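You operate a simulated robot arm through the tools that you are given. There is no shell and no other tool.

You run a simulated robot arm. Do the job below in one go: nothing can be reset, and whatever is moved stays where it is left.

JOB
Melt the blue pot marked glue at the heat on its label.
Fine: stand it in the round well of the glue warmer, set the knob, then switch on; switch off once the lamp is green; lid on, no bubbles. Set down upright: what you pick out.

The check looks at the end state, three seconds after you hand in, the way a careful person would. Anything else that was tipped, shoved, dropped, spilled or broken makes it a failure. Lids that push on must go on centred and level and be pressed home; caps that screw on are set level and turned clockwise until they are tight.

ROBOT AND FRAMES
A 6-joint arm with a fingered hand, fixed in place. Base frame: the origin is on the floor under the middle of its stand, x ahead of it, y to its left, z up; the work surface is at about z = 920. Lengths are in mm, angles in rad, forces in N, time in s.
With the tool pointing down near the work surface it reaches from about 280 to 700 mm from the base axis. Its first joint turns from -2.897 to 2.897 rad. Payload 4 kg.
The TCP is the grasp point between the finger pads, 22 mm short of the fingertips. In the tool frame z runs along the fingers and y along their closing line. The gripper opens to 112 mm; its body begins 60 mm behind the TCP. The gripper is a hand of 4 fingers: y runs from the thumb to the fingers, the wrist lies at [0, 0, -218] in the tool frame, and closing takes about 1.5 s.
Orientation is that of the tool frame in the base frame, as a unit quaternion [x, y, z, w]. With the fingers straight down and closing along the base's y, the tool's x points along the base's -x, its y along +y and its z along -z.

CONTROLS
- The arm moves only by the tool servo_tool. Its arguments are lists of equal length, an entry for each row: "linear": the shift along the tool's x, y, z in units of 50 mm (1.0 is 50 mm), a list of three; "dr": the turn, a rotation vector about the tool's x, y, z in units of 4 degrees (1.0 is 4 degrees), a list of three; "claw": the opening, from 0 (shut) to 1 (fully open). In form: {"linear": [[tx, ty, tz], ...], "dr": [[rx, ry, rz], ...], "claw": [claw, ...]}. A call has 1 to 20 rows; each row shifts and turns the commanded pose from where the row before left it, along the tool's axes as they then stand. A call with a number of a shift or a turn outside -1 to 1 is refused whole. Rows are played at 5 a second. More than 50 mm and 0.15 rad between two rows, or a gripper value outside its range, and nothing of the call is played. Where a pose cannot be reached the arm comes as near as it can. A force on the tool above 40 N (or 10 N above the force at the start of the call, whichever is more), or a blocked arm, ends the call early, and 0.2 s more pass. The fingers move at their own pace (about 45 mm/s each) and stop on an object; they squeeze with about 21 N. The grip force told is the motor's: it shows also when the fingers shut on nothing. Time passes only in rows, and 0.2 s behind the last, so rows that do not move let the fingers close. The reply holds the time, the measured pose of the TCP, the force on the tool along the base axes, the opening and the grip force, in the units named above and with some noise, with the torque about the TCP (base axes, N m) and any sound that the robot's microphone picked up.
- Cameras (640 x 400 px; columns grow to the right, rows downward): "scene" is fixed at [220.6, -650.4, 1723.4]; the picture's right is [0.78, -0.63, 0.00], its down [-0.51, -0.62, -0.60] and it looks along [0.38, 0.46, -0.80] (base axes); focal length 312 px, centre (320, 200). "wrist" rides on the gripper at [69, 4, -83] in the tool frame; the picture's right is [-0.06, 1.00, 0.00], its down [-0.77, -0.05, -0.64] and it looks along [-0.64, -0.04, 0.77] (tool axes); focal length 243 px, centre (320, 200).
- get_image(camera): a new picture of that camera. The clock stands still meanwhile.
- set_grasp(shape): the hand has 4 fingers and takes this shape, open, in about a second: jaw (thumb against the fingers, like two jaws); tri (thumb and two fingers); tip (a fingertip pinch); poke (one finger out to press); point (the index stretched); flat (the hand flat); cup (the hand cupped); fist (a fist). The gripper value then closes the fingers along that shape, each until it touches; the sizes above hold for jaw. It gives what a move gives, with no picture.
- probe_pixels(camera, pixels): for up to 12 pixels [column, row] of the newest picture of that camera ("zoom" is the newest enlarged one), the place [x, y, z] in the base frame of the surface seen there, good to about 2 mm. The clock stands still meanwhile.
- enlarge(camera, box): a new picture of the part [left, top, right, bottom] of that camera's present view, enlarged. The clock stands still meanwhile.
- finish_job(): hands the job in; it is judged then, once.

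Unless the task says otherwise, let go and move clear before handing in.

The tools are called after "Call:" as name(argument=value, ...) on one line, values as JSON. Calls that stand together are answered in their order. servo_tool: Moves the arm, as the interface text tells. Its arguments: {"type":"object","properties":{"linear":{"type":"array","items":{"type":"array","items":{"type":"number"}}},"dr":{"type":"array","items":{"type":"array","items":{"type":"number"}}},"claw":{"type":"array","items":{"type":"number"}}},"required":["linear","dr","claw"]} The other tools are called the same way: set_grasp (shape) gives the hand a shape; get_image (camera) takes a picture; probe_pixels (camera, pixels) gives the place of the surface under pixels of a picture; enlarge (camera, box) takes an enlarged picture of a part of a camera's view; finish_job () hands the job in.

At the start:

```text
time_s: 0.0
tcp_pos: [356.9, -179.6, 1277.9]
ee_rot: [0.0, 1.0, 0.0, 0.0]
contact_force: [0.0, -0.8, 0.4]
moment: [-0.02, -0.01, 0.01]
opening: 112.1
grasp_force: 0.2
shape: jaw
```

scene: 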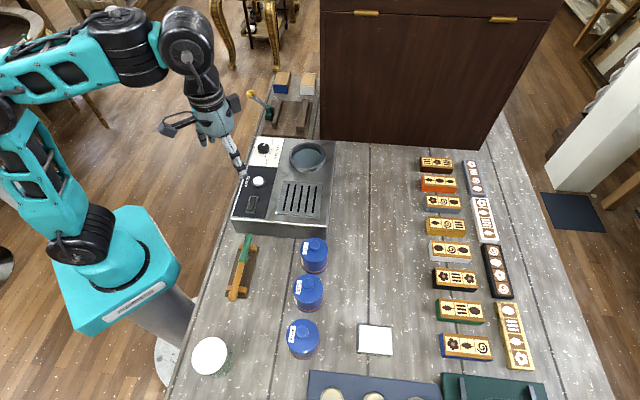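
wrist: 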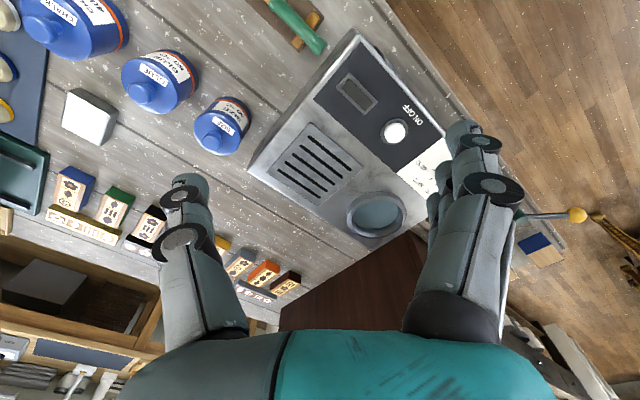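

The scene shows three blue pots (around pixels 314,255; 308,292; 303,338) and a glue warmer with a round well near (308,157). I'll enlarge these to read the labels and controls.

Call:
enlarge(camera="scene", box=[270, 225, 350, 275])

Call:
enlarge(camera="scene", box=[270, 265, 350, 315])

Call:
enlarge(camera="scene", box=[270, 310, 350, 360])

Call:
enlarge(camera="scene", box=[220, 125, 348, 240])

Call:
enlarge(camera="wrist", box=[10, 0, 270, 162])

Call:
enlarge(camera="wrist", box=[240, 20, 480, 260])

```text
8.00 times, centred on (310, 250) of scene
```

zoom: 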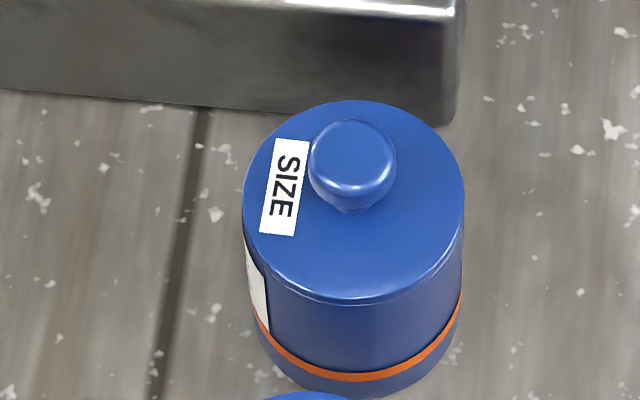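

```text
8.00 times, centred on (310, 290) of scene
```

zoom: 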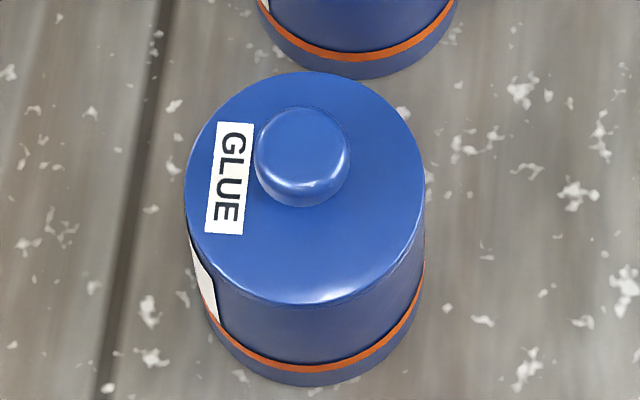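

```text
8.00 times, centred on (310, 335) of scene
```

zoom: 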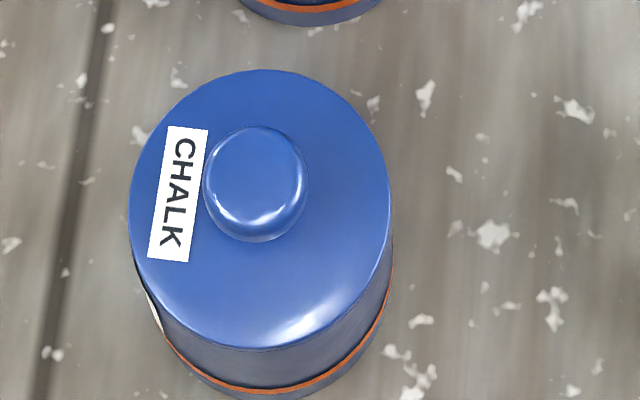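

```text
3.48 times, centred on (284, 182) of scene
```

zoom: 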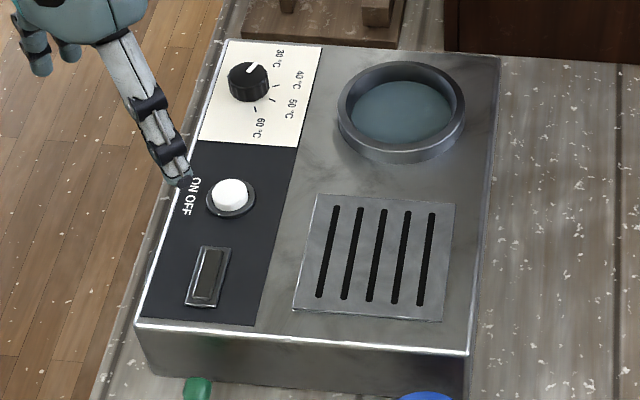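

```text
2.46 times, centred on (140, 81) of wrist
```

zoom: 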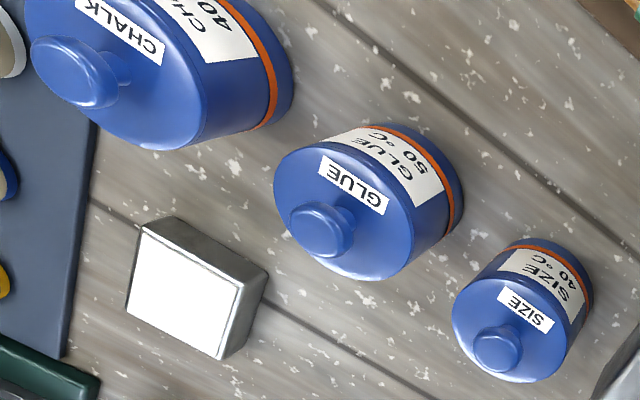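

```text
1.67 times, centred on (360, 140) of wrist
```

zoom: 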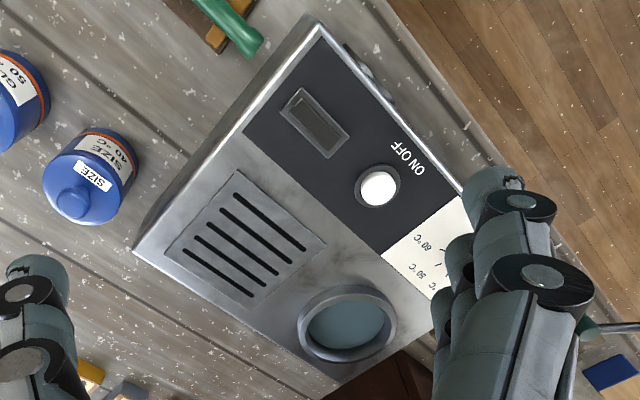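

The middle pot is marked GLUE, 50 °C. I'll look closer at the controls and probe the places of the pot, well, knob, and buttons.

Call:
enlarge(camera="scene", box=[236, 165, 284, 225])

Call:
enlarge(camera="scene", box=[240, 130, 288, 170])

Call:
enlarge(camera="scene", box=[280, 130, 340, 180])

Call:
get_image(camera="scene")

Call:
get_image(camera="wrist")

Call:
probe_pixels(camera="scene", pixels=[[308, 284], [314, 297], [308, 318], [308, 157], [308, 143], [326, 158], [290, 157], [263, 148], [258, 181], [252, 204], [314, 247], [302, 330]])

```text
6.67 times, centred on (260, 195) of scene
```

zoom: 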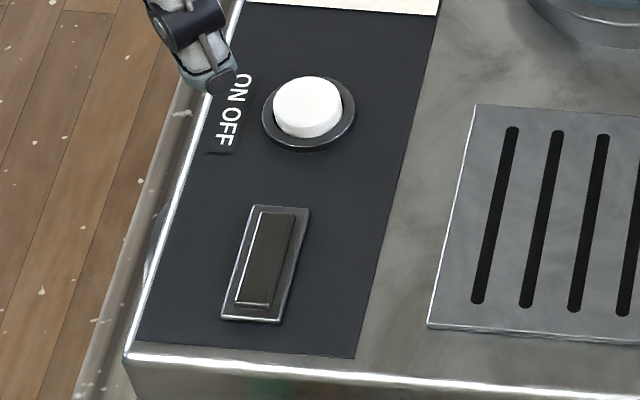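

```text
10.00 times, centred on (264, 150) of scene
```

zoom: 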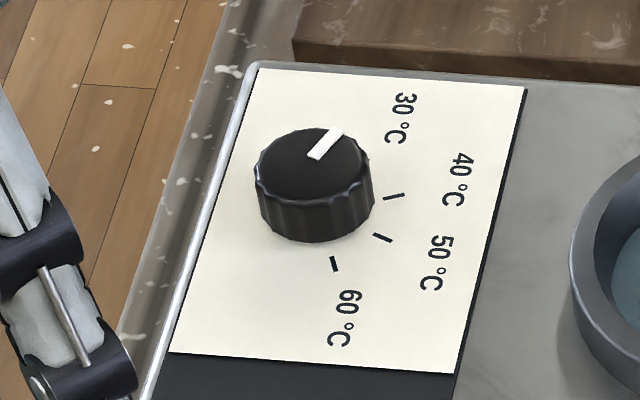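

```text
8.00 times, centred on (310, 155) of scene
```

zoom: 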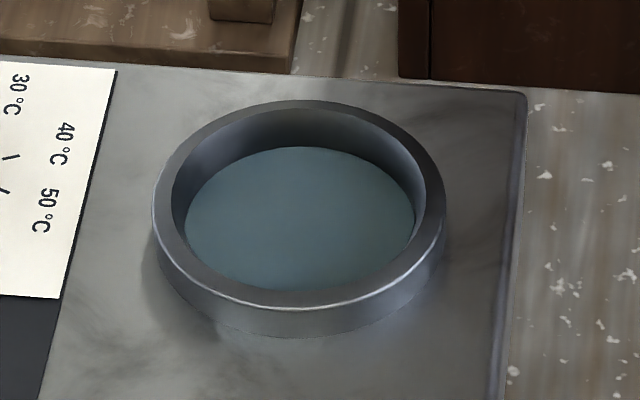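

```text
taken
```

scene: 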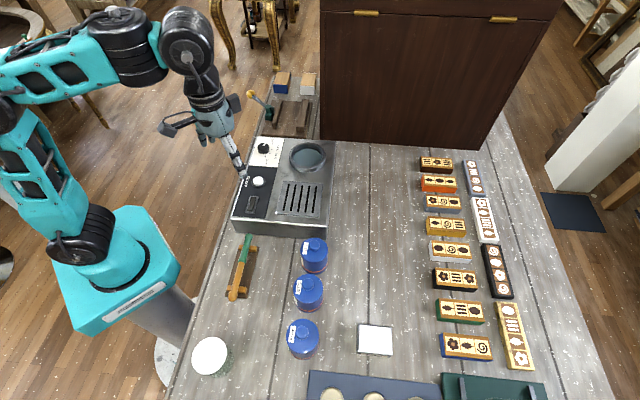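

```text
taken
```

wrist: 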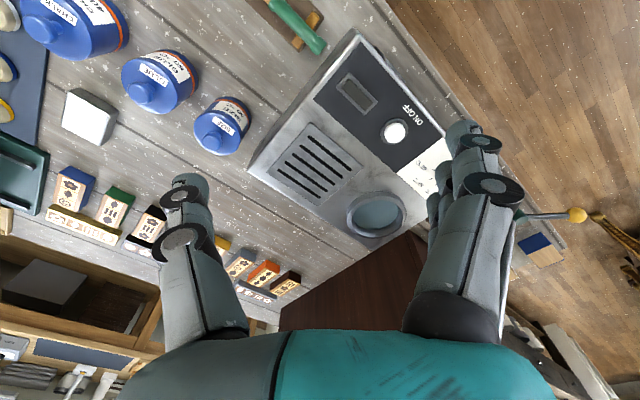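

```text
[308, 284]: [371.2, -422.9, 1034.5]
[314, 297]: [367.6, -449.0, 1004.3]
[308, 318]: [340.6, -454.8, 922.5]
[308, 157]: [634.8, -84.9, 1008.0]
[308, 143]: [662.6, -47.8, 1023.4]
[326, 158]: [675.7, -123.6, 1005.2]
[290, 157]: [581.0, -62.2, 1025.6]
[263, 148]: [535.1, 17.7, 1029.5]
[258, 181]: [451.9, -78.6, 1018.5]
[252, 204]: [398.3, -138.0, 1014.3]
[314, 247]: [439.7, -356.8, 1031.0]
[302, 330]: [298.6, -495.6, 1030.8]
```

The glue warmer's knob pointer is near 30 °C; white round push button by "ON OFF", dark rectangle is probably the lamp. I'll probe knob/ticks on a zoom to get accurate angles.

Call:
enlarge(camera="scene", box=[240, 130, 288, 160])

Call:
probe_pixels(camera="zoom", pixels=[[310, 157], [340, 132], [255, 170], [373, 175], [312, 128], [318, 203], [387, 197], [402, 194], [374, 234], [390, 241], [332, 258], [336, 271]])

Call:
get_image(camera="wrist")

```text
13.33 times, centred on (264, 145) of scene
```

zoom: 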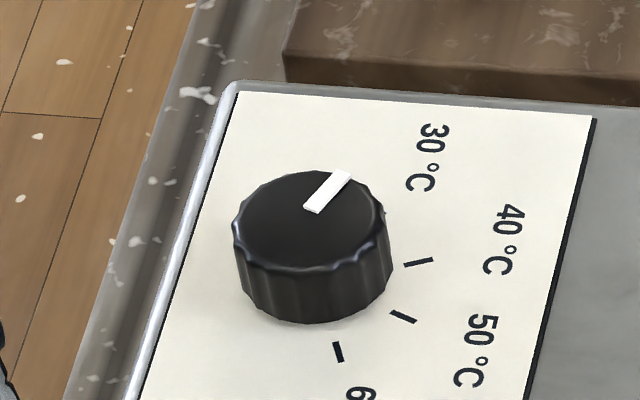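

```text
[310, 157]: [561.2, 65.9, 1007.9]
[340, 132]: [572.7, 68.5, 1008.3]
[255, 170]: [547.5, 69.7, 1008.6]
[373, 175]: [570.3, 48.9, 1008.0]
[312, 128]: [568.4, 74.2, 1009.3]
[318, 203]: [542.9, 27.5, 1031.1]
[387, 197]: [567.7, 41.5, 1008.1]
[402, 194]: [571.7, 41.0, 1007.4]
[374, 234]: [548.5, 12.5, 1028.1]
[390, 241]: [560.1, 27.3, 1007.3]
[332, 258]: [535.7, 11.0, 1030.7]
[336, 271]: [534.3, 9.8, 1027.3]
```

```text
taken
```

wrist: 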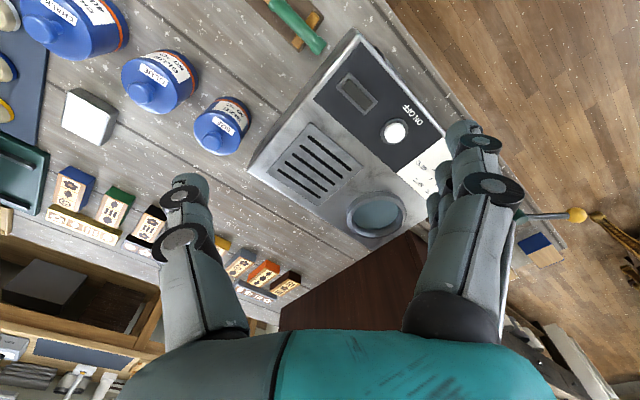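

I'll probe the knob's top edge, pointer, and tick pixels on this newest zoom.

Call:
probe_pixels(camera="zoom", pixels=[[312, 208], [345, 175], [240, 228], [380, 220], [310, 176], [312, 262], [406, 265], [431, 260], [393, 313], [414, 320], [335, 345], [341, 360]])

Call:
enlarge(camera="scene", box=[284, 268, 332, 318])

```text
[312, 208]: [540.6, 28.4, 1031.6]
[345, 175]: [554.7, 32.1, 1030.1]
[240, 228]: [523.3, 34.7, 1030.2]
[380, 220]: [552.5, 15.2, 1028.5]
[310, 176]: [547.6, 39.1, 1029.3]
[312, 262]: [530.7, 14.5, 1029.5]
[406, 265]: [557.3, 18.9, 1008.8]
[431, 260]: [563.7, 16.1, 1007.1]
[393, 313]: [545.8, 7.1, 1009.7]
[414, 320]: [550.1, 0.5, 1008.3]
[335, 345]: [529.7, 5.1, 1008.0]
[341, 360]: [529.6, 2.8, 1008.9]
```

```text
8.00 times, centred on (308, 293) of scene
```

zoom: 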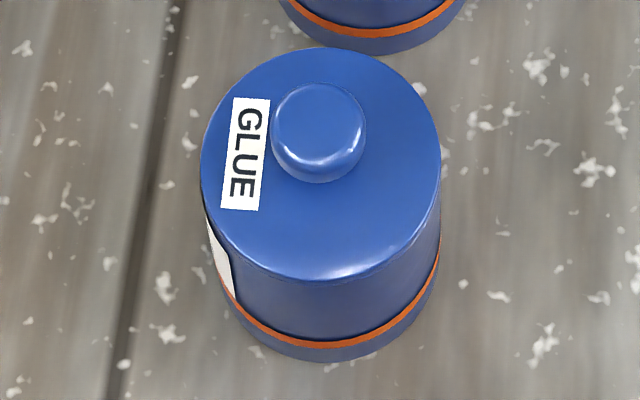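

Knob centre is about (538.5, 26), pointer at ~20°, 50° tick at ~-67°, so it needs ~87° clockwise. Next I probe the pot's dimensions on the newest zoom.

Call:
probe_pixels(camera="zoom", pixels=[[208, 165], [435, 165], [320, 52], [315, 272], [320, 90], [318, 140], [318, 170], [278, 130], [360, 130], [320, 345], [320, 368], [430, 270]])

Call:
enlarge(camera="scene", box=[284, 132, 332, 182])

```text
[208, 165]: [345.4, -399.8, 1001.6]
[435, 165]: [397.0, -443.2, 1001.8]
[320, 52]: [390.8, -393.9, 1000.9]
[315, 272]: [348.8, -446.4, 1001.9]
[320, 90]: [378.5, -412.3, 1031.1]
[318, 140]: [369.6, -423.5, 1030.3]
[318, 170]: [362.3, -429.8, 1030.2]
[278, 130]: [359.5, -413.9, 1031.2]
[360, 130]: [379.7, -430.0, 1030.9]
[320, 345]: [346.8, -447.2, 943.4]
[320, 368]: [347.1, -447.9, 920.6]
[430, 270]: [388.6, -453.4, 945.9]
```

```text
8.00 times, centred on (308, 157) of scene
```

zoom: 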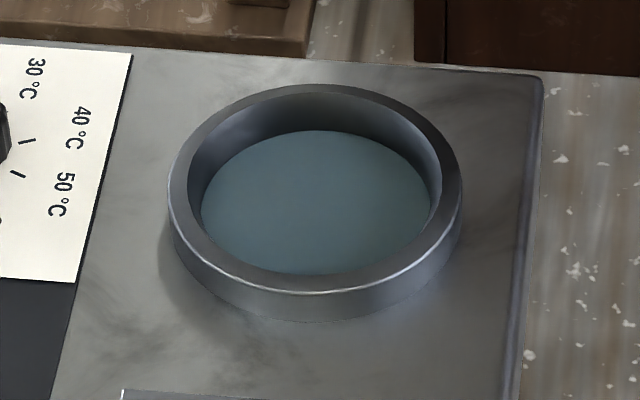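

The glue pot is ~70 mm across, centred (370.5, -421), lid top z≈1001.5, knob top z≈1031. Now I probe the well.

Call:
probe_pixels(camera="zoom", pixels=[[180, 190], [452, 190], [318, 90], [316, 283], [194, 190], [438, 190], [318, 128], [316, 265], [206, 200], [425, 200], [318, 140], [318, 270]])

Call:
enlarge(camera="scene", box=[236, 165, 284, 225])

```text
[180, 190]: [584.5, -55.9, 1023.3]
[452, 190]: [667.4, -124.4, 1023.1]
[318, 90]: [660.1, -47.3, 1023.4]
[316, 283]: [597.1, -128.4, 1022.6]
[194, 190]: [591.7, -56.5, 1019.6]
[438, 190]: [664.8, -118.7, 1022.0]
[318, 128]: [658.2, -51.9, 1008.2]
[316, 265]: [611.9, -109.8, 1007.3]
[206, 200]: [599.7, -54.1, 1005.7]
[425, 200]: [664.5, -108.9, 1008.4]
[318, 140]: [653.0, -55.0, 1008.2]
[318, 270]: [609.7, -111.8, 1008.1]
```

```text
6.67 times, centred on (260, 195) of scene
```

zoom: 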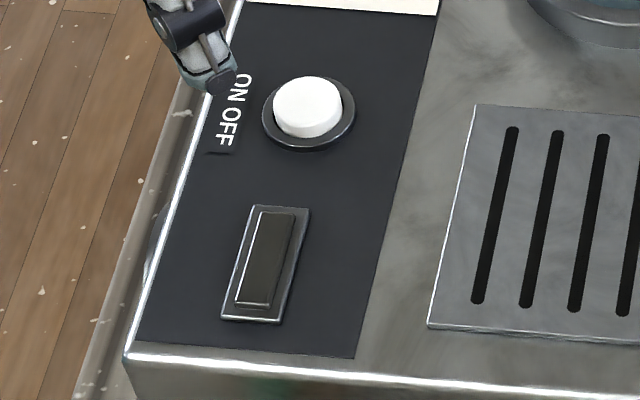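

Well centre ≈ (628, -88.5), inner radius ≈ 46, floor z≈1008, rim z≈1023. I probe the button and the dark rectangle.

Call:
probe_pixels(camera="zoom", pixels=[[308, 105], [278, 105], [338, 103], [308, 80], [306, 130], [266, 120], [308, 147], [262, 245], [280, 220], [245, 297], [285, 318], [380, 250]])

Call:
enlarge(camera="wrist", box=[310, 50, 440, 150])

```text
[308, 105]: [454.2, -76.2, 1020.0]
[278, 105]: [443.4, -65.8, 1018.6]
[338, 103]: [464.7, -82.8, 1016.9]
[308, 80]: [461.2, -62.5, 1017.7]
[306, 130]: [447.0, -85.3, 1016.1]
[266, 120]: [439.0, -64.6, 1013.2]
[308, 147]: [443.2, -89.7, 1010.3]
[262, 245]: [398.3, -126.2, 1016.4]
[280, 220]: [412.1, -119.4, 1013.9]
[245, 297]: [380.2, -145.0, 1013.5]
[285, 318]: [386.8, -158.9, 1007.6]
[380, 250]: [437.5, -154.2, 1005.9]
```

```text
4.00 times, centred on (375, 100) of wrist
```

zoom: 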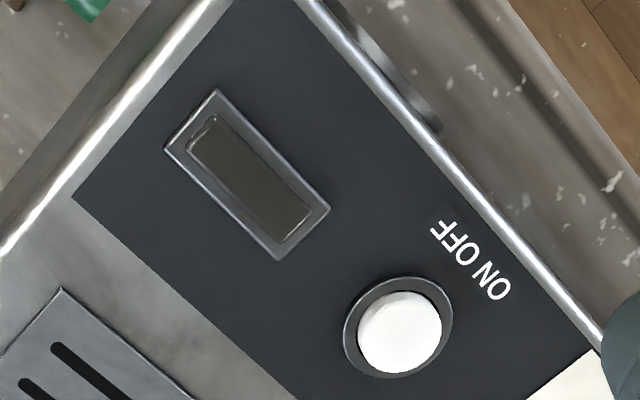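

The push button is at (454, -75, 1019). Before moving, I'll probe the obstacles around the glue pot (brush, white block, neighbours) to pick a safe approach.

Call:
probe_pixels(camera="scene", pixels=[[246, 242], [233, 292], [250, 265], [360, 326], [392, 355], [210, 355], [228, 355], [302, 350], [314, 262], [320, 265], [328, 290], [262, 95]])

Call:
enlarge(camera="scene", box=[180, 230, 420, 400])

```text
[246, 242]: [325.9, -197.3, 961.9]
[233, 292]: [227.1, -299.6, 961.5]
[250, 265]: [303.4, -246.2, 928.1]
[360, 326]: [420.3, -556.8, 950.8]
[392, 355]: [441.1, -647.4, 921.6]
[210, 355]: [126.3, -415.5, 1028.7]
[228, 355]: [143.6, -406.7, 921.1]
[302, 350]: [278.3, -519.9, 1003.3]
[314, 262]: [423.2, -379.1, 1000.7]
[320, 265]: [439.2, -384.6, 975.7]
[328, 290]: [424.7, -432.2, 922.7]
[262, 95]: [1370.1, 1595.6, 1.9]
```

```text
2.35 times, centred on (300, 315) of scene
```

zoom: 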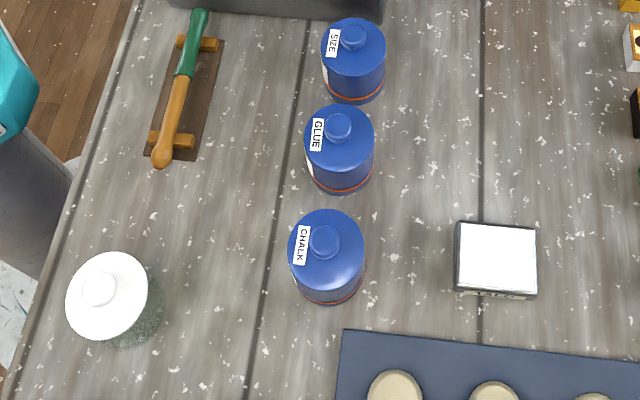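

Surroundings are clear. I'll move above the glue pot at z≈1200 and turn the hand 45° so it closes across the row of pots (away from neighbours).

Call:
servo_tool(linear=[[-0.045, -0.805, 0.26], [-0.045, -0.805, 0.26], [-0.045, -0.805, 0.26], [-0.045, -0.805, 0.26], [-0.045, -0.805, 0.26], [-0.045, -0.805, 0.26], [0, 0, 0], [0, 0, 0], [0, 0, 0], [0, 0, 0], [0, 0, 0], [0, 0, 0], [0, 0, 0], [0, 0, 0], [0, 0, 0], [0, 0, 0], [0, 0, 0], [0, 0, 0], [0, 0, 0]], dr=[[0, 0, 0], [0, 0, 0], [0, 0, 0], [0, 0, 0], [0, 0, 0], [0, 0, 0], [0, 0, -0.9375], [0, 0, -0.9375], [0, 0, -0.9375], [0, 0, -0.9375], [0, 0, -0.9375], [0, 0, -0.9375], [0, 0, -0.9375], [0, 0, -0.9375], [0, 0, -0.9375], [0, 0, -0.9375], [0, 0, -0.9375], [0, 0, -0.9375], [0, 0, 0]], claw=[1, 1, 1, 1, 1, 1, 1, 1, 1, 1, 1, 1, 1, 1, 1, 1, 1, 1, 1])

Call:
get_image(camera="wrist")

Call:
get_image(camera="scene")

```text
time_s: 4.0
tcp_pos: [369.0, -421.9, 1199.0]
ee_rot: [-0.382, 0.924, -0.002, -0.002]
contact_force: [0.1, 0.0, -0.4]
moment: [0.0, -0.01, 0.03]
opening: 111.8
grasp_force: 0.0
shape: jaw
```

```text
taken
```

wrist: 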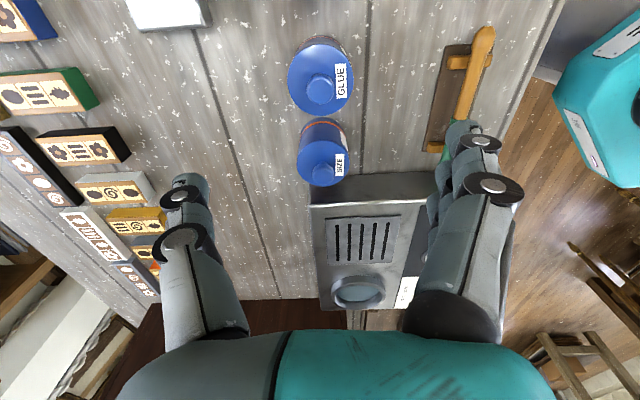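

```text
taken
```

scene: 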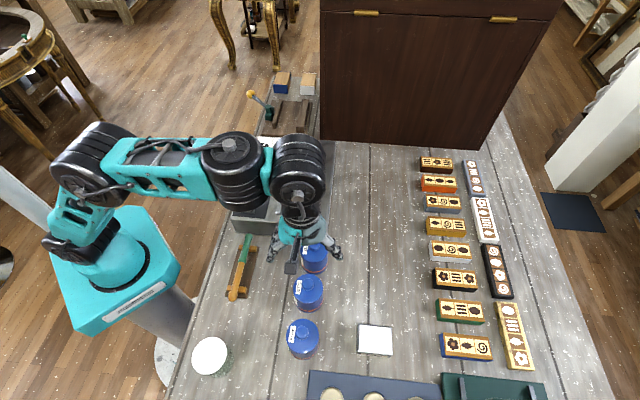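

Hand is over the pot with the closing line across the row. I descend to z≈1090 and recheck alignment.

Call:
servo_tool(linear=[[-0.03, 0, 0.55], [0, 0, 0.55], [0, 0, 0.55], [0, 0, 0.55], [0, 0, 0]], dr=[[0, 0, 0], [0, 0, 0], [0, 0, 0], [0, 0, 0], [0, 0, 0]], claw=[1, 1, 1, 1, 1])

Call:
get_image(camera="wrist")

Call:
enlarge(camera="scene", box=[260, 210, 372, 310])

```text
time_s: 5.2
tcp_pos: [383.0, -433.8, 1104.0]
ee_rot: [-0.382, 0.924, 0.001, -0.001]
contact_force: [-0.4, 0.1, 0.7]
moment: [0.0, 0.01, -0.01]
opening: 111.8
grasp_force: 0.2
shape: jaw
out of reach, approached as far as the arm can: row 3, 4
```

```text
taken
```

wrist: 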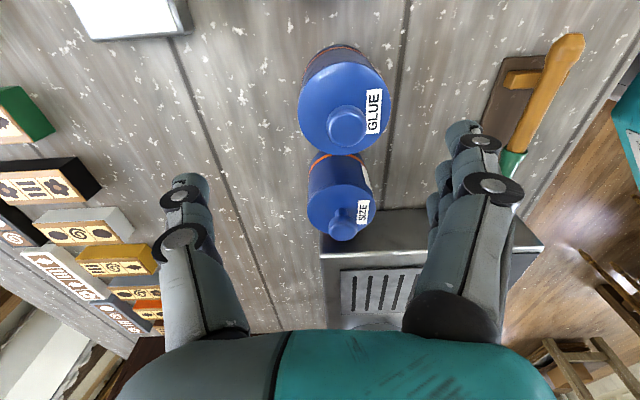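

```text
4.00 times, centred on (316, 260) of scene
```

zoom: 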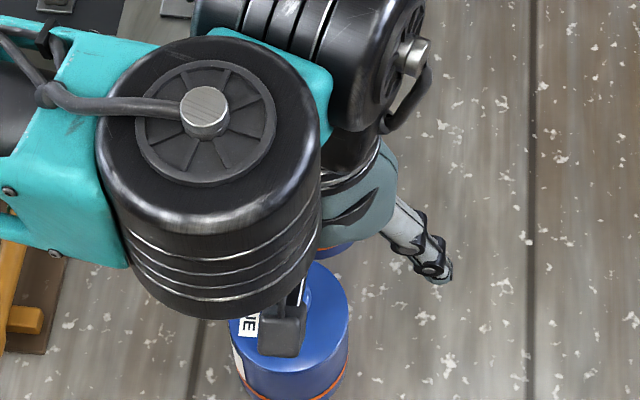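

The arm reported out of reach at rows 3–4 and drifted outward to (383, -434, 1104), likely a joint limit. I'll issue null rows to see where the commanded pose stands now.

Call:
servo_tool(linear=[[0, 0, 0], [0, 0, 0]], dr=[[0, 0, 0], [0, 0, 0]], claw=[1, 1])

Call:
get_image(camera="scene")

```text
time_s: 5.8
tcp_pos: [383.7, -434.2, 1103.5]
ee_rot: [-0.382, 0.924, 0.001, 0.0]
contact_force: [-1.1, 0.1, 0.0]
moment: [-0.01, 0.0, 0.02]
opening: 111.9
grasp_force: 0.1
shape: jaw
```

```text
taken
```

scene: 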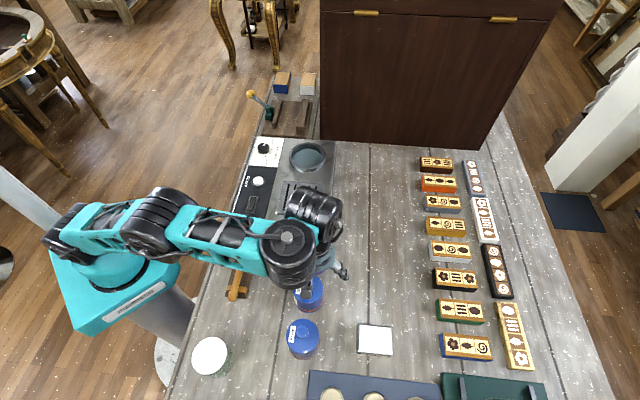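

The commanded pose is now the actual one. I'll probe points on the arm itself to understand its current configuration (elbow, wrist).

Call:
probe_pixels(camera="scene", pixels=[[62, 232], [100, 222], [150, 200], [160, 235], [215, 235], [255, 245], [287, 240], [290, 270], [315, 205], [330, 235], [120, 270], [335, 268]])

Call:
enlarge(camera="scene", box=[30, 160, 370, 340])

```text
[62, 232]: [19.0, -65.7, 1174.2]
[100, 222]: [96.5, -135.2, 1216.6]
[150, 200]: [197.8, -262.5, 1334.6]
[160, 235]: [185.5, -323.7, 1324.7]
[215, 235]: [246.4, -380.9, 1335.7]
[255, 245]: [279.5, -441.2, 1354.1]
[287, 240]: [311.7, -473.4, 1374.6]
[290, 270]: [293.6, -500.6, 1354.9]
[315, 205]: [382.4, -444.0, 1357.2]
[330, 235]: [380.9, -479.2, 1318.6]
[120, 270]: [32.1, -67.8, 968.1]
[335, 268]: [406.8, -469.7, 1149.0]
```

```text
1.88 times, centred on (200, 250) of scene
```

zoom: 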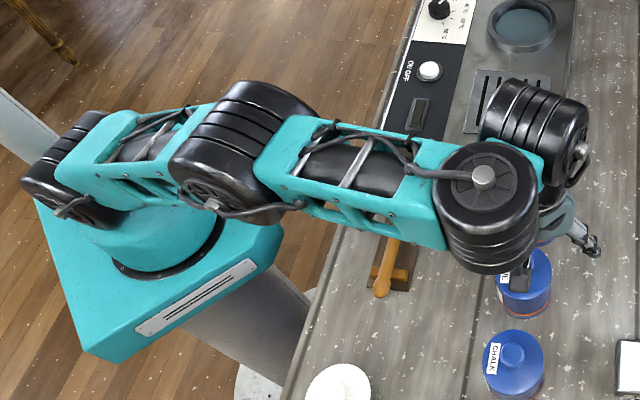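

The arm now looks nearly stretched toward the pot, unlike the earlier bent pose. I'll rise back to z≈1200 and compare the configuration.

Call:
servo_tool(linear=[[0, 0, -0.5], [0, 0, -0.5], [0, 0, -0.5], [0, 0, -0.5], [0, 0, 0]], dr=[[0, 0, 0], [0, 0, 0], [0, 0, 0], [0, 0, 0], [0, 0, 0]], claw=[1, 1, 1, 1, 1])

Call:
get_image(camera="scene")

```text
time_s: 7.0
tcp_pos: [378.9, -427.7, 1197.4]
ee_rot: [-0.382, 0.924, -0.004, -0.004]
contact_force: [0.0, -0.1, 0.2]
moment: [0.02, 0.02, -0.02]
opening: 111.7
grasp_force: 0.0
shape: jaw
out of reach, approached as far as the arm can: row 4
```

```text
taken
```

scene: 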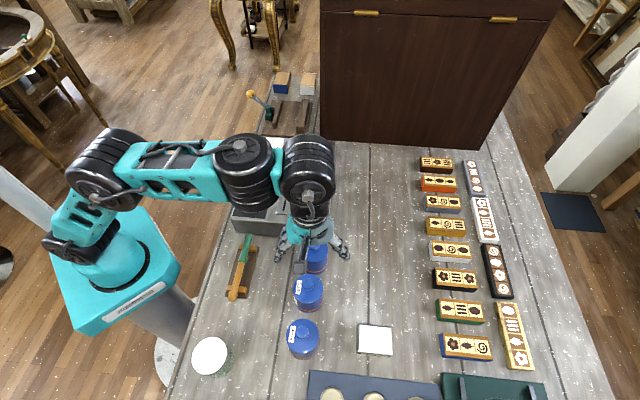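

Going up, the elbow returned to the high bent pose and row 4 was out of reach. Probing the arm's joints here to learn its geometry.

Call:
probe_pixels(camera="scene", pixels=[[62, 245], [85, 222], [95, 180], [110, 150], [160, 170], [205, 170], [240, 150], [245, 185], [308, 165], [310, 190], [308, 225], [340, 245]])

Call:
enlarge(camera="scene", box=[30, 100, 370, 312])

```text
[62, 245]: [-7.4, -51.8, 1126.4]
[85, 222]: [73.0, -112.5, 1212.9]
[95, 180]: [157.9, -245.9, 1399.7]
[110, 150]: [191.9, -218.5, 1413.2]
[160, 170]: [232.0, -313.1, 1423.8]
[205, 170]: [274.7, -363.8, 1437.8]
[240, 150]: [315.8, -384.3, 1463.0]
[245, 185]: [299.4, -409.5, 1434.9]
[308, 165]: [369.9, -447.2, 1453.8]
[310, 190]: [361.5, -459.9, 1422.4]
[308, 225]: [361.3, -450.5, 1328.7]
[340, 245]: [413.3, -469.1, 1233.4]
```

```text
1.88 times, centred on (200, 206) of scene
```

zoom: 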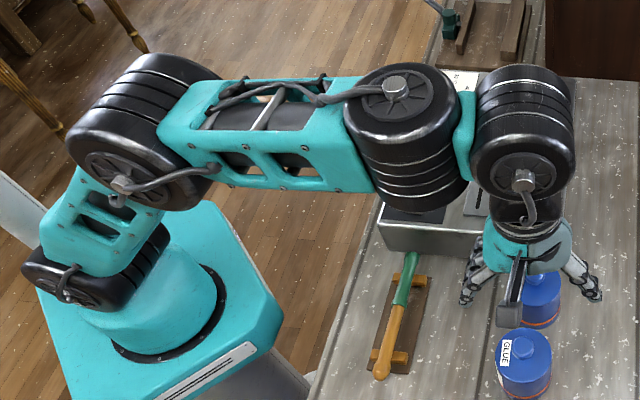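

The arm seems to have a wrist joint that folded sideways on the way down, i.e. it was near a singular/limit pose. I'll test by pulling straight inward (radially) and descending there, above clear table, to see whether the arm lowers normally.

Call:
servo_tool(linear=[[-0.055, 0.9, 0], [-0.055, 0.9, 0], [0, 0, 0.3], [0, 0, 0.3], [0, 0, 0.3], [0, 0, 0.3], [0, 0, 0.3], [0, 0, 0]], dr=[[0, 0, 0], [0, 0, 0], [0, 0, 0], [0, 0, 0], [0, 0, 0], [0, 0, 0], [0, 0, 0], [0, 0, 0]], claw=[1, 1, 1, 1, 1, 1, 1, 1])

Call:
get_image(camera="scene")

```text
time_s: 8.8
tcp_pos: [347.1, -394.5, 1168.9]
ee_rot: [-0.382, 0.924, 0.002, -0.001]
contact_force: [-0.1, 0.5, 0.1]
moment: [-0.01, 0.02, -0.01]
opening: 111.8
grasp_force: 0.0
shape: jaw
out of reach, approached as far as the arm can: row 2, 3, 4, 5, 6, 7
```

```text
taken
```

scene: 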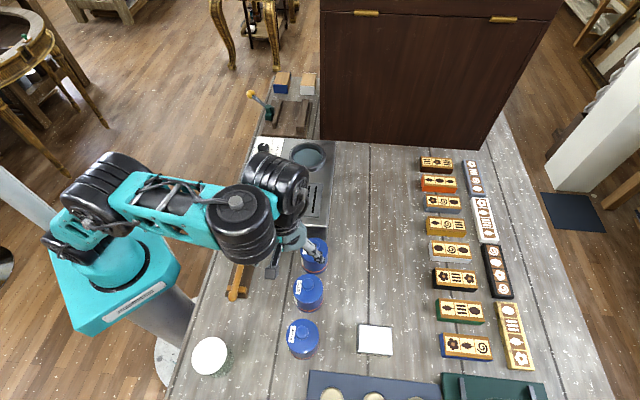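

It folded sideways again and stopped at (347, -394, 1169). I'll probe the wrist modules to work out which joint is limiting.

Call:
enlarge(camera="scene", box=[30, 130, 350, 330])

Call:
probe_pixels(camera="scene", pixels=[[80, 190], [110, 165], [85, 220], [150, 190], [170, 210], [205, 215], [236, 200], [245, 240], [275, 175], [300, 195], [270, 270], [290, 235]])

```text
2.00 times, centred on (190, 230) of scene
```

zoom: 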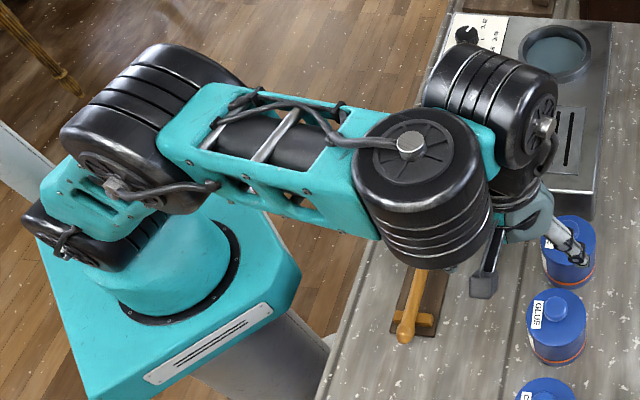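

```text
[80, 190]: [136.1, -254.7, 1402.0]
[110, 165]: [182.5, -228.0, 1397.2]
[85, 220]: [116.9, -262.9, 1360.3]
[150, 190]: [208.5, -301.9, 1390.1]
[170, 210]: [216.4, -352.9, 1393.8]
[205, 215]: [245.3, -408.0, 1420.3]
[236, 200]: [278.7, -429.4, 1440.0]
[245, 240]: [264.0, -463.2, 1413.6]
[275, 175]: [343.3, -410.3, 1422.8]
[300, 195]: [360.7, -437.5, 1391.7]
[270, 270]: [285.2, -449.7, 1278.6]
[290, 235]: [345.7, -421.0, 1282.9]
```

Geometry: the forearm is level here and the wrist-yaw joint has swung sideways (a wrist singularity when the tool is vertical and the forearm horizontal). I'll rise to unfold it, then later cross that point by tilting the tool outward while descending, and straighten it once low.

Call:
servo_tool(linear=[[0, 0, -0.4], [0, 0, -0.4], [0, 0, -0.4], [0, 0, -0.4], [0, 0, -0.4], [0, 0, 0], [0, 0, 0], [0, 0, 0]], dr=[[0, 0, 0], [0, 0, 0], [0, 0, 0], [0, 0, 0], [0, 0, 0], [0, 0, 0], [0, 0, 0], [0, 0, 0]], claw=[1, 1, 1, 1, 1, 1, 1, 1])

Call:
get_image(camera="scene")

```text
time_s: 10.6
tcp_pos: [344.1, -384.3, 1251.0]
ee_rot: [-0.382, 0.924, -0.006, -0.009]
contact_force: [0.1, 0.9, 1.0]
moment: [0.01, 0.01, -0.03]
opening: 112.0
grasp_force: 0.2
shape: jaw
out of reach, approached as far as the arm can: row 4, 5
```

```text
taken
```

scene: 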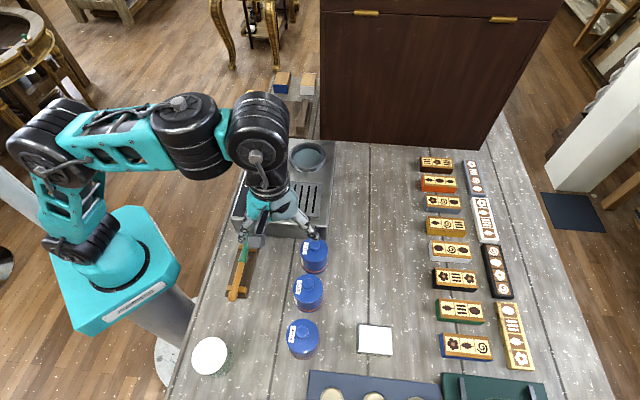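

The wrist is unfolded again but z stopped at 1251. I'll probe the forearm/wrist line here in detail to pin down the kinematics before trying the tilt.

Call:
enlarge(camera="scene", box=[0, 70, 320, 270])

Call:
probe_pixels(camera="scene", pixels=[[40, 162], [50, 115], [75, 150], [150, 148], [179, 103], [185, 165], [255, 155], [258, 100], [70, 235], [95, 255], [60, 205], [268, 190]])

```text
2.00 times, centred on (160, 170) of scene
```

zoom: 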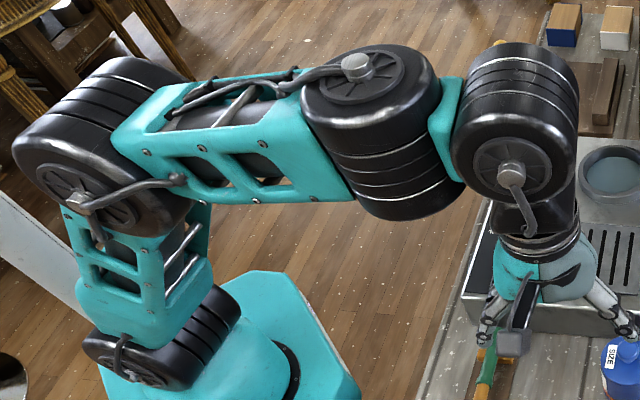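

```text
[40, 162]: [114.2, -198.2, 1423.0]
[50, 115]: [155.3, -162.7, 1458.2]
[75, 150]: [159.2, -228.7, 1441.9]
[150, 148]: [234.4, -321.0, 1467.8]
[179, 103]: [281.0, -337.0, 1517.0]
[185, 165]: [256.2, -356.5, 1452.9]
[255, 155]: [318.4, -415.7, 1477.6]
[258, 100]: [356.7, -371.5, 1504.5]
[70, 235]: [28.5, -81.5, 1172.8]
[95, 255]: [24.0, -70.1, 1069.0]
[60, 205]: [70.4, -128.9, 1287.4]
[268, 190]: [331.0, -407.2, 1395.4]
```

All poses so far share the same forearm slope with the wrist pitch apparently locked. I'll test tilting the tool tip outward (positive turn about tool x) by 16° here, well above everything.

Call:
servo_tool(linear=[[0, 0, 0], [0, 0, 0], [0, 0, 0], [0, 0, 0], [0, 0, 0]], dr=[[1, 0, 0], [1, 0, 0], [1, 0, 0], [1, 0, 0], [0, 0, 0]], claw=[1, 1, 1, 1, 1])

Call:
enlarge(camera="scene", box=[0, 70, 320, 270])

```text
time_s: 11.8
tcp_pos: [348.5, -391.1, 1273.3]
ee_rot: [-0.378, 0.915, -0.122, 0.063]
contact_force: [0.3, -0.5, 0.3]
moment: [0.04, 0.0, -0.05]
opening: 112.0
grasp_force: 0.1
shape: jaw
out of reach, approached as far as the arm can: row 3, 4
```

```text
2.00 times, centred on (160, 170) of scene
```

zoom: 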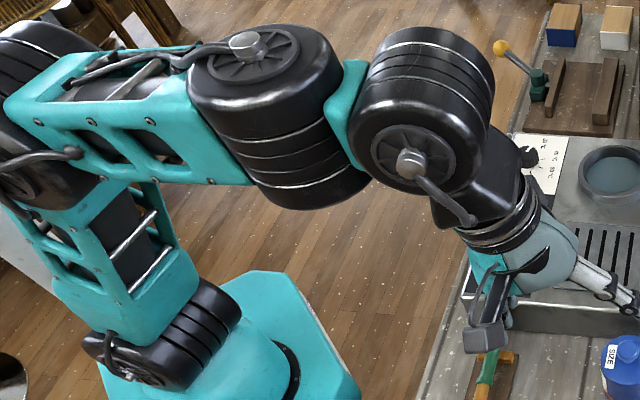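

The tilt was achieved (≈16°), though the TCP rose 22 mm. In this tilted (non-aligned) state I'll try to descend in small steps and see if the forearm lowers.

Call:
servo_tool(linear=[[0, 0.055, 0.19], [0, 0.055, 0.19], [0, 0.055, 0.19], [0, 0.055, 0.19], [0, 0, 0]], dr=[[0, 0, 0], [0, 0, 0], [0, 0, 0], [0, 0, 0], [0, 0, 0]], claw=[1, 1, 1, 1, 1])

Call:
enlarge(camera="scene", box=[0, 70, 320, 270])

```text
time_s: 13.0
tcp_pos: [348.2, -390.9, 1273.4]
ee_rot: [-0.378, 0.915, -0.122, 0.062]
contact_force: [-0.8, -1.3, -0.4]
moment: [0.03, -0.04, -0.04]
opening: 112.0
grasp_force: 0.0
shape: jaw
out of reach, approached as far as the arm can: row 1, 2, 3, 4
```

```text
2.00 times, centred on (160, 170) of scene
```

zoom: 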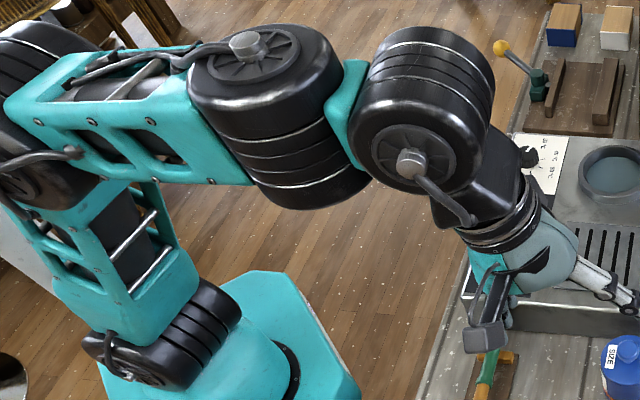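

No movement at all: a real joint limit is blocking descent in this arm posture. I'll probe the arm's features to identify which joint it is.

Call:
probe_pixels(camera="zoom", pixels=[[92, 121], [150, 120], [212, 183], [250, 42], [410, 160], [5, 160], [270, 190], [310, 200], [340, 190], [425, 35], [150, 190], [120, 345]])

Call:
get_image(camera="scene")

```text
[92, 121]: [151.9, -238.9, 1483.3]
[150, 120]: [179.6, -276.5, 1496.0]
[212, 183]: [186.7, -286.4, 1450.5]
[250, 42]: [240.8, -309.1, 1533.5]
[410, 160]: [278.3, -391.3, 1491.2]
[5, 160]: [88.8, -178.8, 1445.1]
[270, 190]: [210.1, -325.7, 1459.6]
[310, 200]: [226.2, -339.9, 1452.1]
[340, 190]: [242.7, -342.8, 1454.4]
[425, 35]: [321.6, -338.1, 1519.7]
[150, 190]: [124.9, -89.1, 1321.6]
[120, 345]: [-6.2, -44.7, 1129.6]
```

```text
taken
```

scene: 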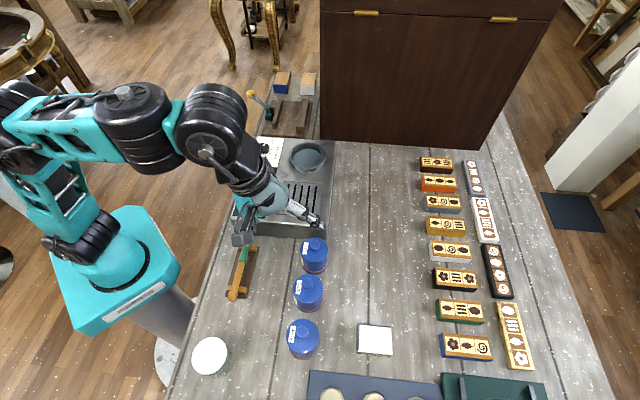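

Reinterpretation: turning the hand counter-clockwise probably put the last wrist joint at its stop, forcing the wrist-yaw joint to fold. I'll turn the hand clockwise instead (ending at the same closing line, thumb and fingers swapped), and take out the tilt.

Call:
servo_tool(linear=[[0, 0, 0], [0, 0, 0], [0, 0, 0], [0, 0, 0], [0, 0, 0], [0, 0, 0], [0, 0, 0], [0, 0, 0], [0, 0, 0], [0, 0, 0], [0, 0, 0], [0, 0, 0], [0, 0, 0], [0, 0, 0], [0, 0, 0], [0, 0, 0], [0, 0, 0]], dr=[[0, 0, 1], [0, 0, 1], [0, 0, 1], [0, 0, 1], [-0.95, 0.272, 0], [-0.95, 0.272, 0], [-0.95, 0.272, 0], [-0.95, 0.272, 0], [0, 0, 1], [0, 0, 1], [0, 0, 1], [0, 0, 1], [0, 0, 1], [0, 0, 1], [0, 0, 1], [0, 0, 0], [0, 0, 0]], claw=[1, 1, 1, 1, 1, 1, 1, 1, 1, 1, 1, 1, 1, 1, 1, 1, 1])

Call:
get_image(camera="scene")

```text
time_s: 16.6
tcp_pos: [339.4, -391.1, 1271.7]
ee_rot: [-0.009, 1.0, -0.002, 0.001]
contact_force: [-0.4, 0.3, -0.2]
moment: [-0.01, -0.02, 0.01]
opening: 112.0
grasp_force: 0.1
shape: jaw
out of reach, approached as far as the arm can: row 6, 7
```

```text
taken
```

scene: 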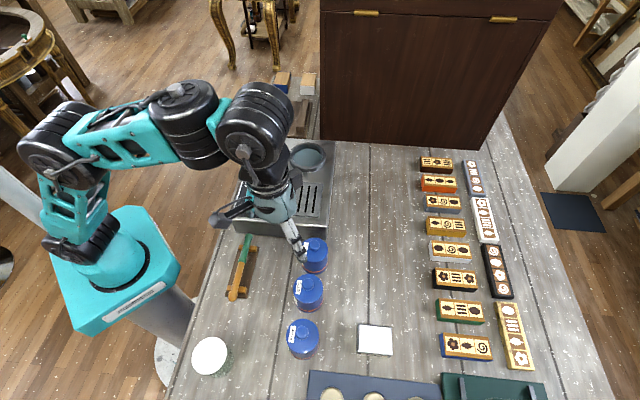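

Yaw is back to 0 and the tool is vertical at (339, -391, 1272). Test: descend 80 mm here at this yaw.

Call:
servo_tool(linear=[[0, 0, 0.4], [0, 0, 0.4], [0, 0, 0.4], [0, 0, 0.4], [0, 0, 0]], dr=[[0, 0, 0], [0, 0, 0], [0, 0, 0], [0, 0, 0], [0, 0, 0]], claw=[1, 1, 1, 1, 1])

Call:
get_image(camera="scene")

```text
time_s: 17.8
tcp_pos: [339.7, -390.7, 1191.8]
ee_rot: [-0.009, 1.0, -0.002, 0.001]
contact_force: [-0.3, -0.2, 0.8]
moment: [0.01, 0.02, -0.03]
opening: 111.8
grasp_force: 0.1
shape: jaw
```

```text
taken
```

scene: 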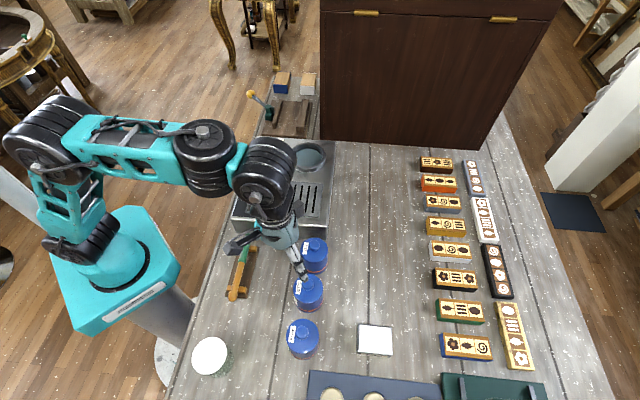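

It descends normally at this yaw, so the last joint's stop was the culprit. Now I move over the pot and turn the hand clockwise 135° in two calls.

Call:
servo_tool(linear=[[-0.616, -0.606, 0], [0, 0, 0], [0, 0, 0], [0, 0, 0], [0, 0, 0], [0, 0, 0], [0, 0, 0], [0, 0, 0], [0, 0, 0], [0, 0, 0], [0, 0, 0], [0, 0, 0], [0, 0, 0], [0, 0, 0], [0, 0, 0], [0, 0, 0], [0, 0, 0], [0, 0, 0], [0, 0, 0]], dr=[[0, 0, 0], [0, 0, 1], [0, 0, 1], [0, 0, 1], [0, 0, 1], [0, 0, 1], [0, 0, 1], [0, 0, 1], [0, 0, 1], [0, 0, 1], [0, 0, 1], [0, 0, 1], [0, 0, 1], [0, 0, 1], [0, 0, 1], [0, 0, 1], [0, 0, 1], [0, 0, 1], [0, 0, 0]], claw=[1, 1, 1, 1, 1, 1, 1, 1, 1, 1, 1, 1, 1, 1, 1, 1, 1, 1, 1])

Call:
servo_tool(linear=[[0, 0, 0], [0, 0, 0], [0, 0, 0], [0, 0, 0], [0, 0, 0], [0, 0, 0], [0, 0, 0], [0, 0, 0], [0, 0, 0], [0, 0, 0], [0, 0, 0], [0, 0, 0], [0, 0, 0], [0, 0, 0], [0, 0, 0], [0, 0, 0], [0, 0, 0], [0, 0, 0]], dr=[[0, 0, 1], [0, 0, 1], [0, 0, 1], [0, 0, 1], [0, 0, 1], [0, 0, 1], [0, 0, 1], [0, 0, 1], [0, 0, 1], [0, 0, 1], [0, 0, 1], [0, 0, 1], [0, 0, 1], [0, 0, 1], [0, 0, 1], [0, 0, 1], [0, 0, 0.5], [0, 0, 0]], claw=[1, 1, 1, 1, 1, 1, 1, 1, 1, 1, 1, 1, 1, 1, 1, 1, 1, 1])

Call:
get_image(camera="scene")

Call:
get_image(camera="wrist")

```text
time_s: 21.8
tcp_pos: [371.8, -420.8, 1191.5]
ee_rot: [0.552, 0.834, -0.001, 0.002]
contact_force: [-0.7, -0.6, -0.3]
moment: [0.03, 0.01, -0.03]
opening: 111.8
grasp_force: 0.1
shape: jaw
```

```text
time_s: 25.6
tcp_pos: [370.8, -422.0, 1190.8]
ee_rot: [0.917, 0.399, 0.001, 0.003]
contact_force: [0.0, -1.4, -0.3]
moment: [0.0, 0.02, 0.0]
opening: 111.8
grasp_force: 0.1
shape: jaw
```

```text
taken
```

scene: 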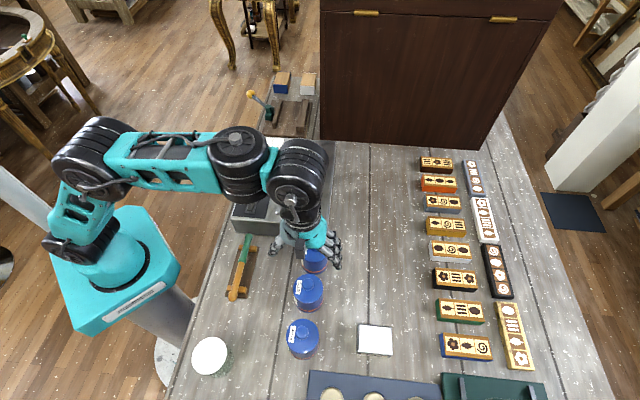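

```text
taken
```

wrist: 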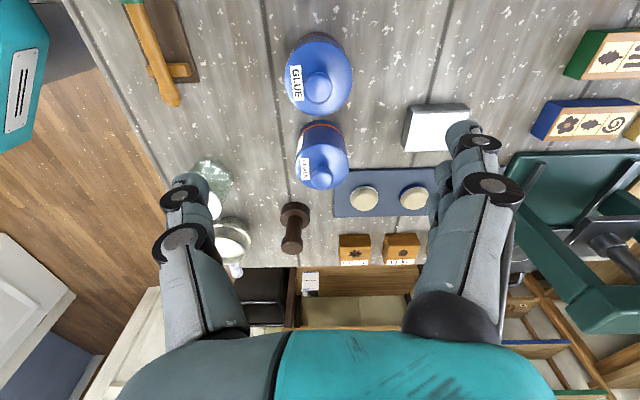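

Hand is over the pot at 133° with the wrist unfolded. I descend toward z≈1080 (fingertips above the pot's knob).

Call:
servo_tool(linear=[[0, 0, 0.4], [0, 0, 0.4], [0, 0, 0.4], [0, 0, 0.4], [0, 0, 0.4], [0, 0, 0], [0, 0, 0]], dr=[[0, 0, 0], [0, 0, 0], [0, 0, 0], [0, 0, 0], [0, 0, 0], [0, 0, 0], [0, 0, 0]], claw=[1, 1, 1, 1, 1, 1, 1])

Call:
get_image(camera="scene")

Call:
get_image(camera="wrist")

```text
time_s: 27.2
tcp_pos: [370.3, -421.2, 1091.4]
ee_rot: [0.917, 0.399, 0.001, 0.002]
contact_force: [-0.3, -0.4, 0.2]
moment: [-0.02, 0.02, 0.02]
opening: 111.9
grasp_force: 0.1
shape: jaw
```

```text
taken
```

scene: 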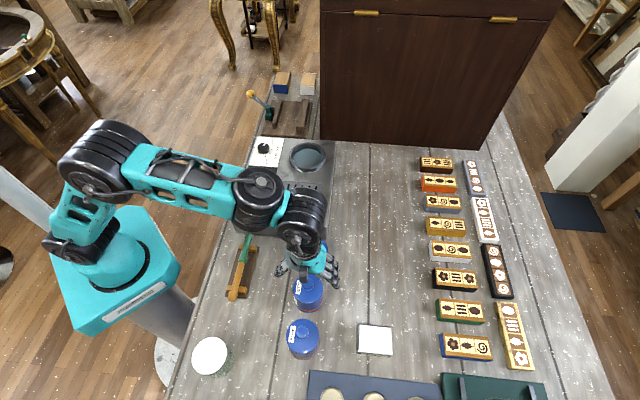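

```text
taken
```

wrist: 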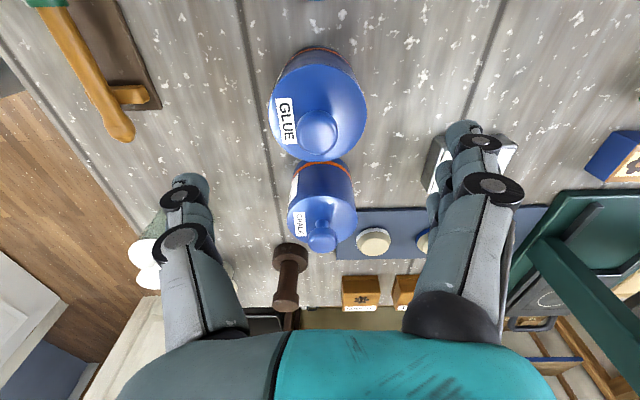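

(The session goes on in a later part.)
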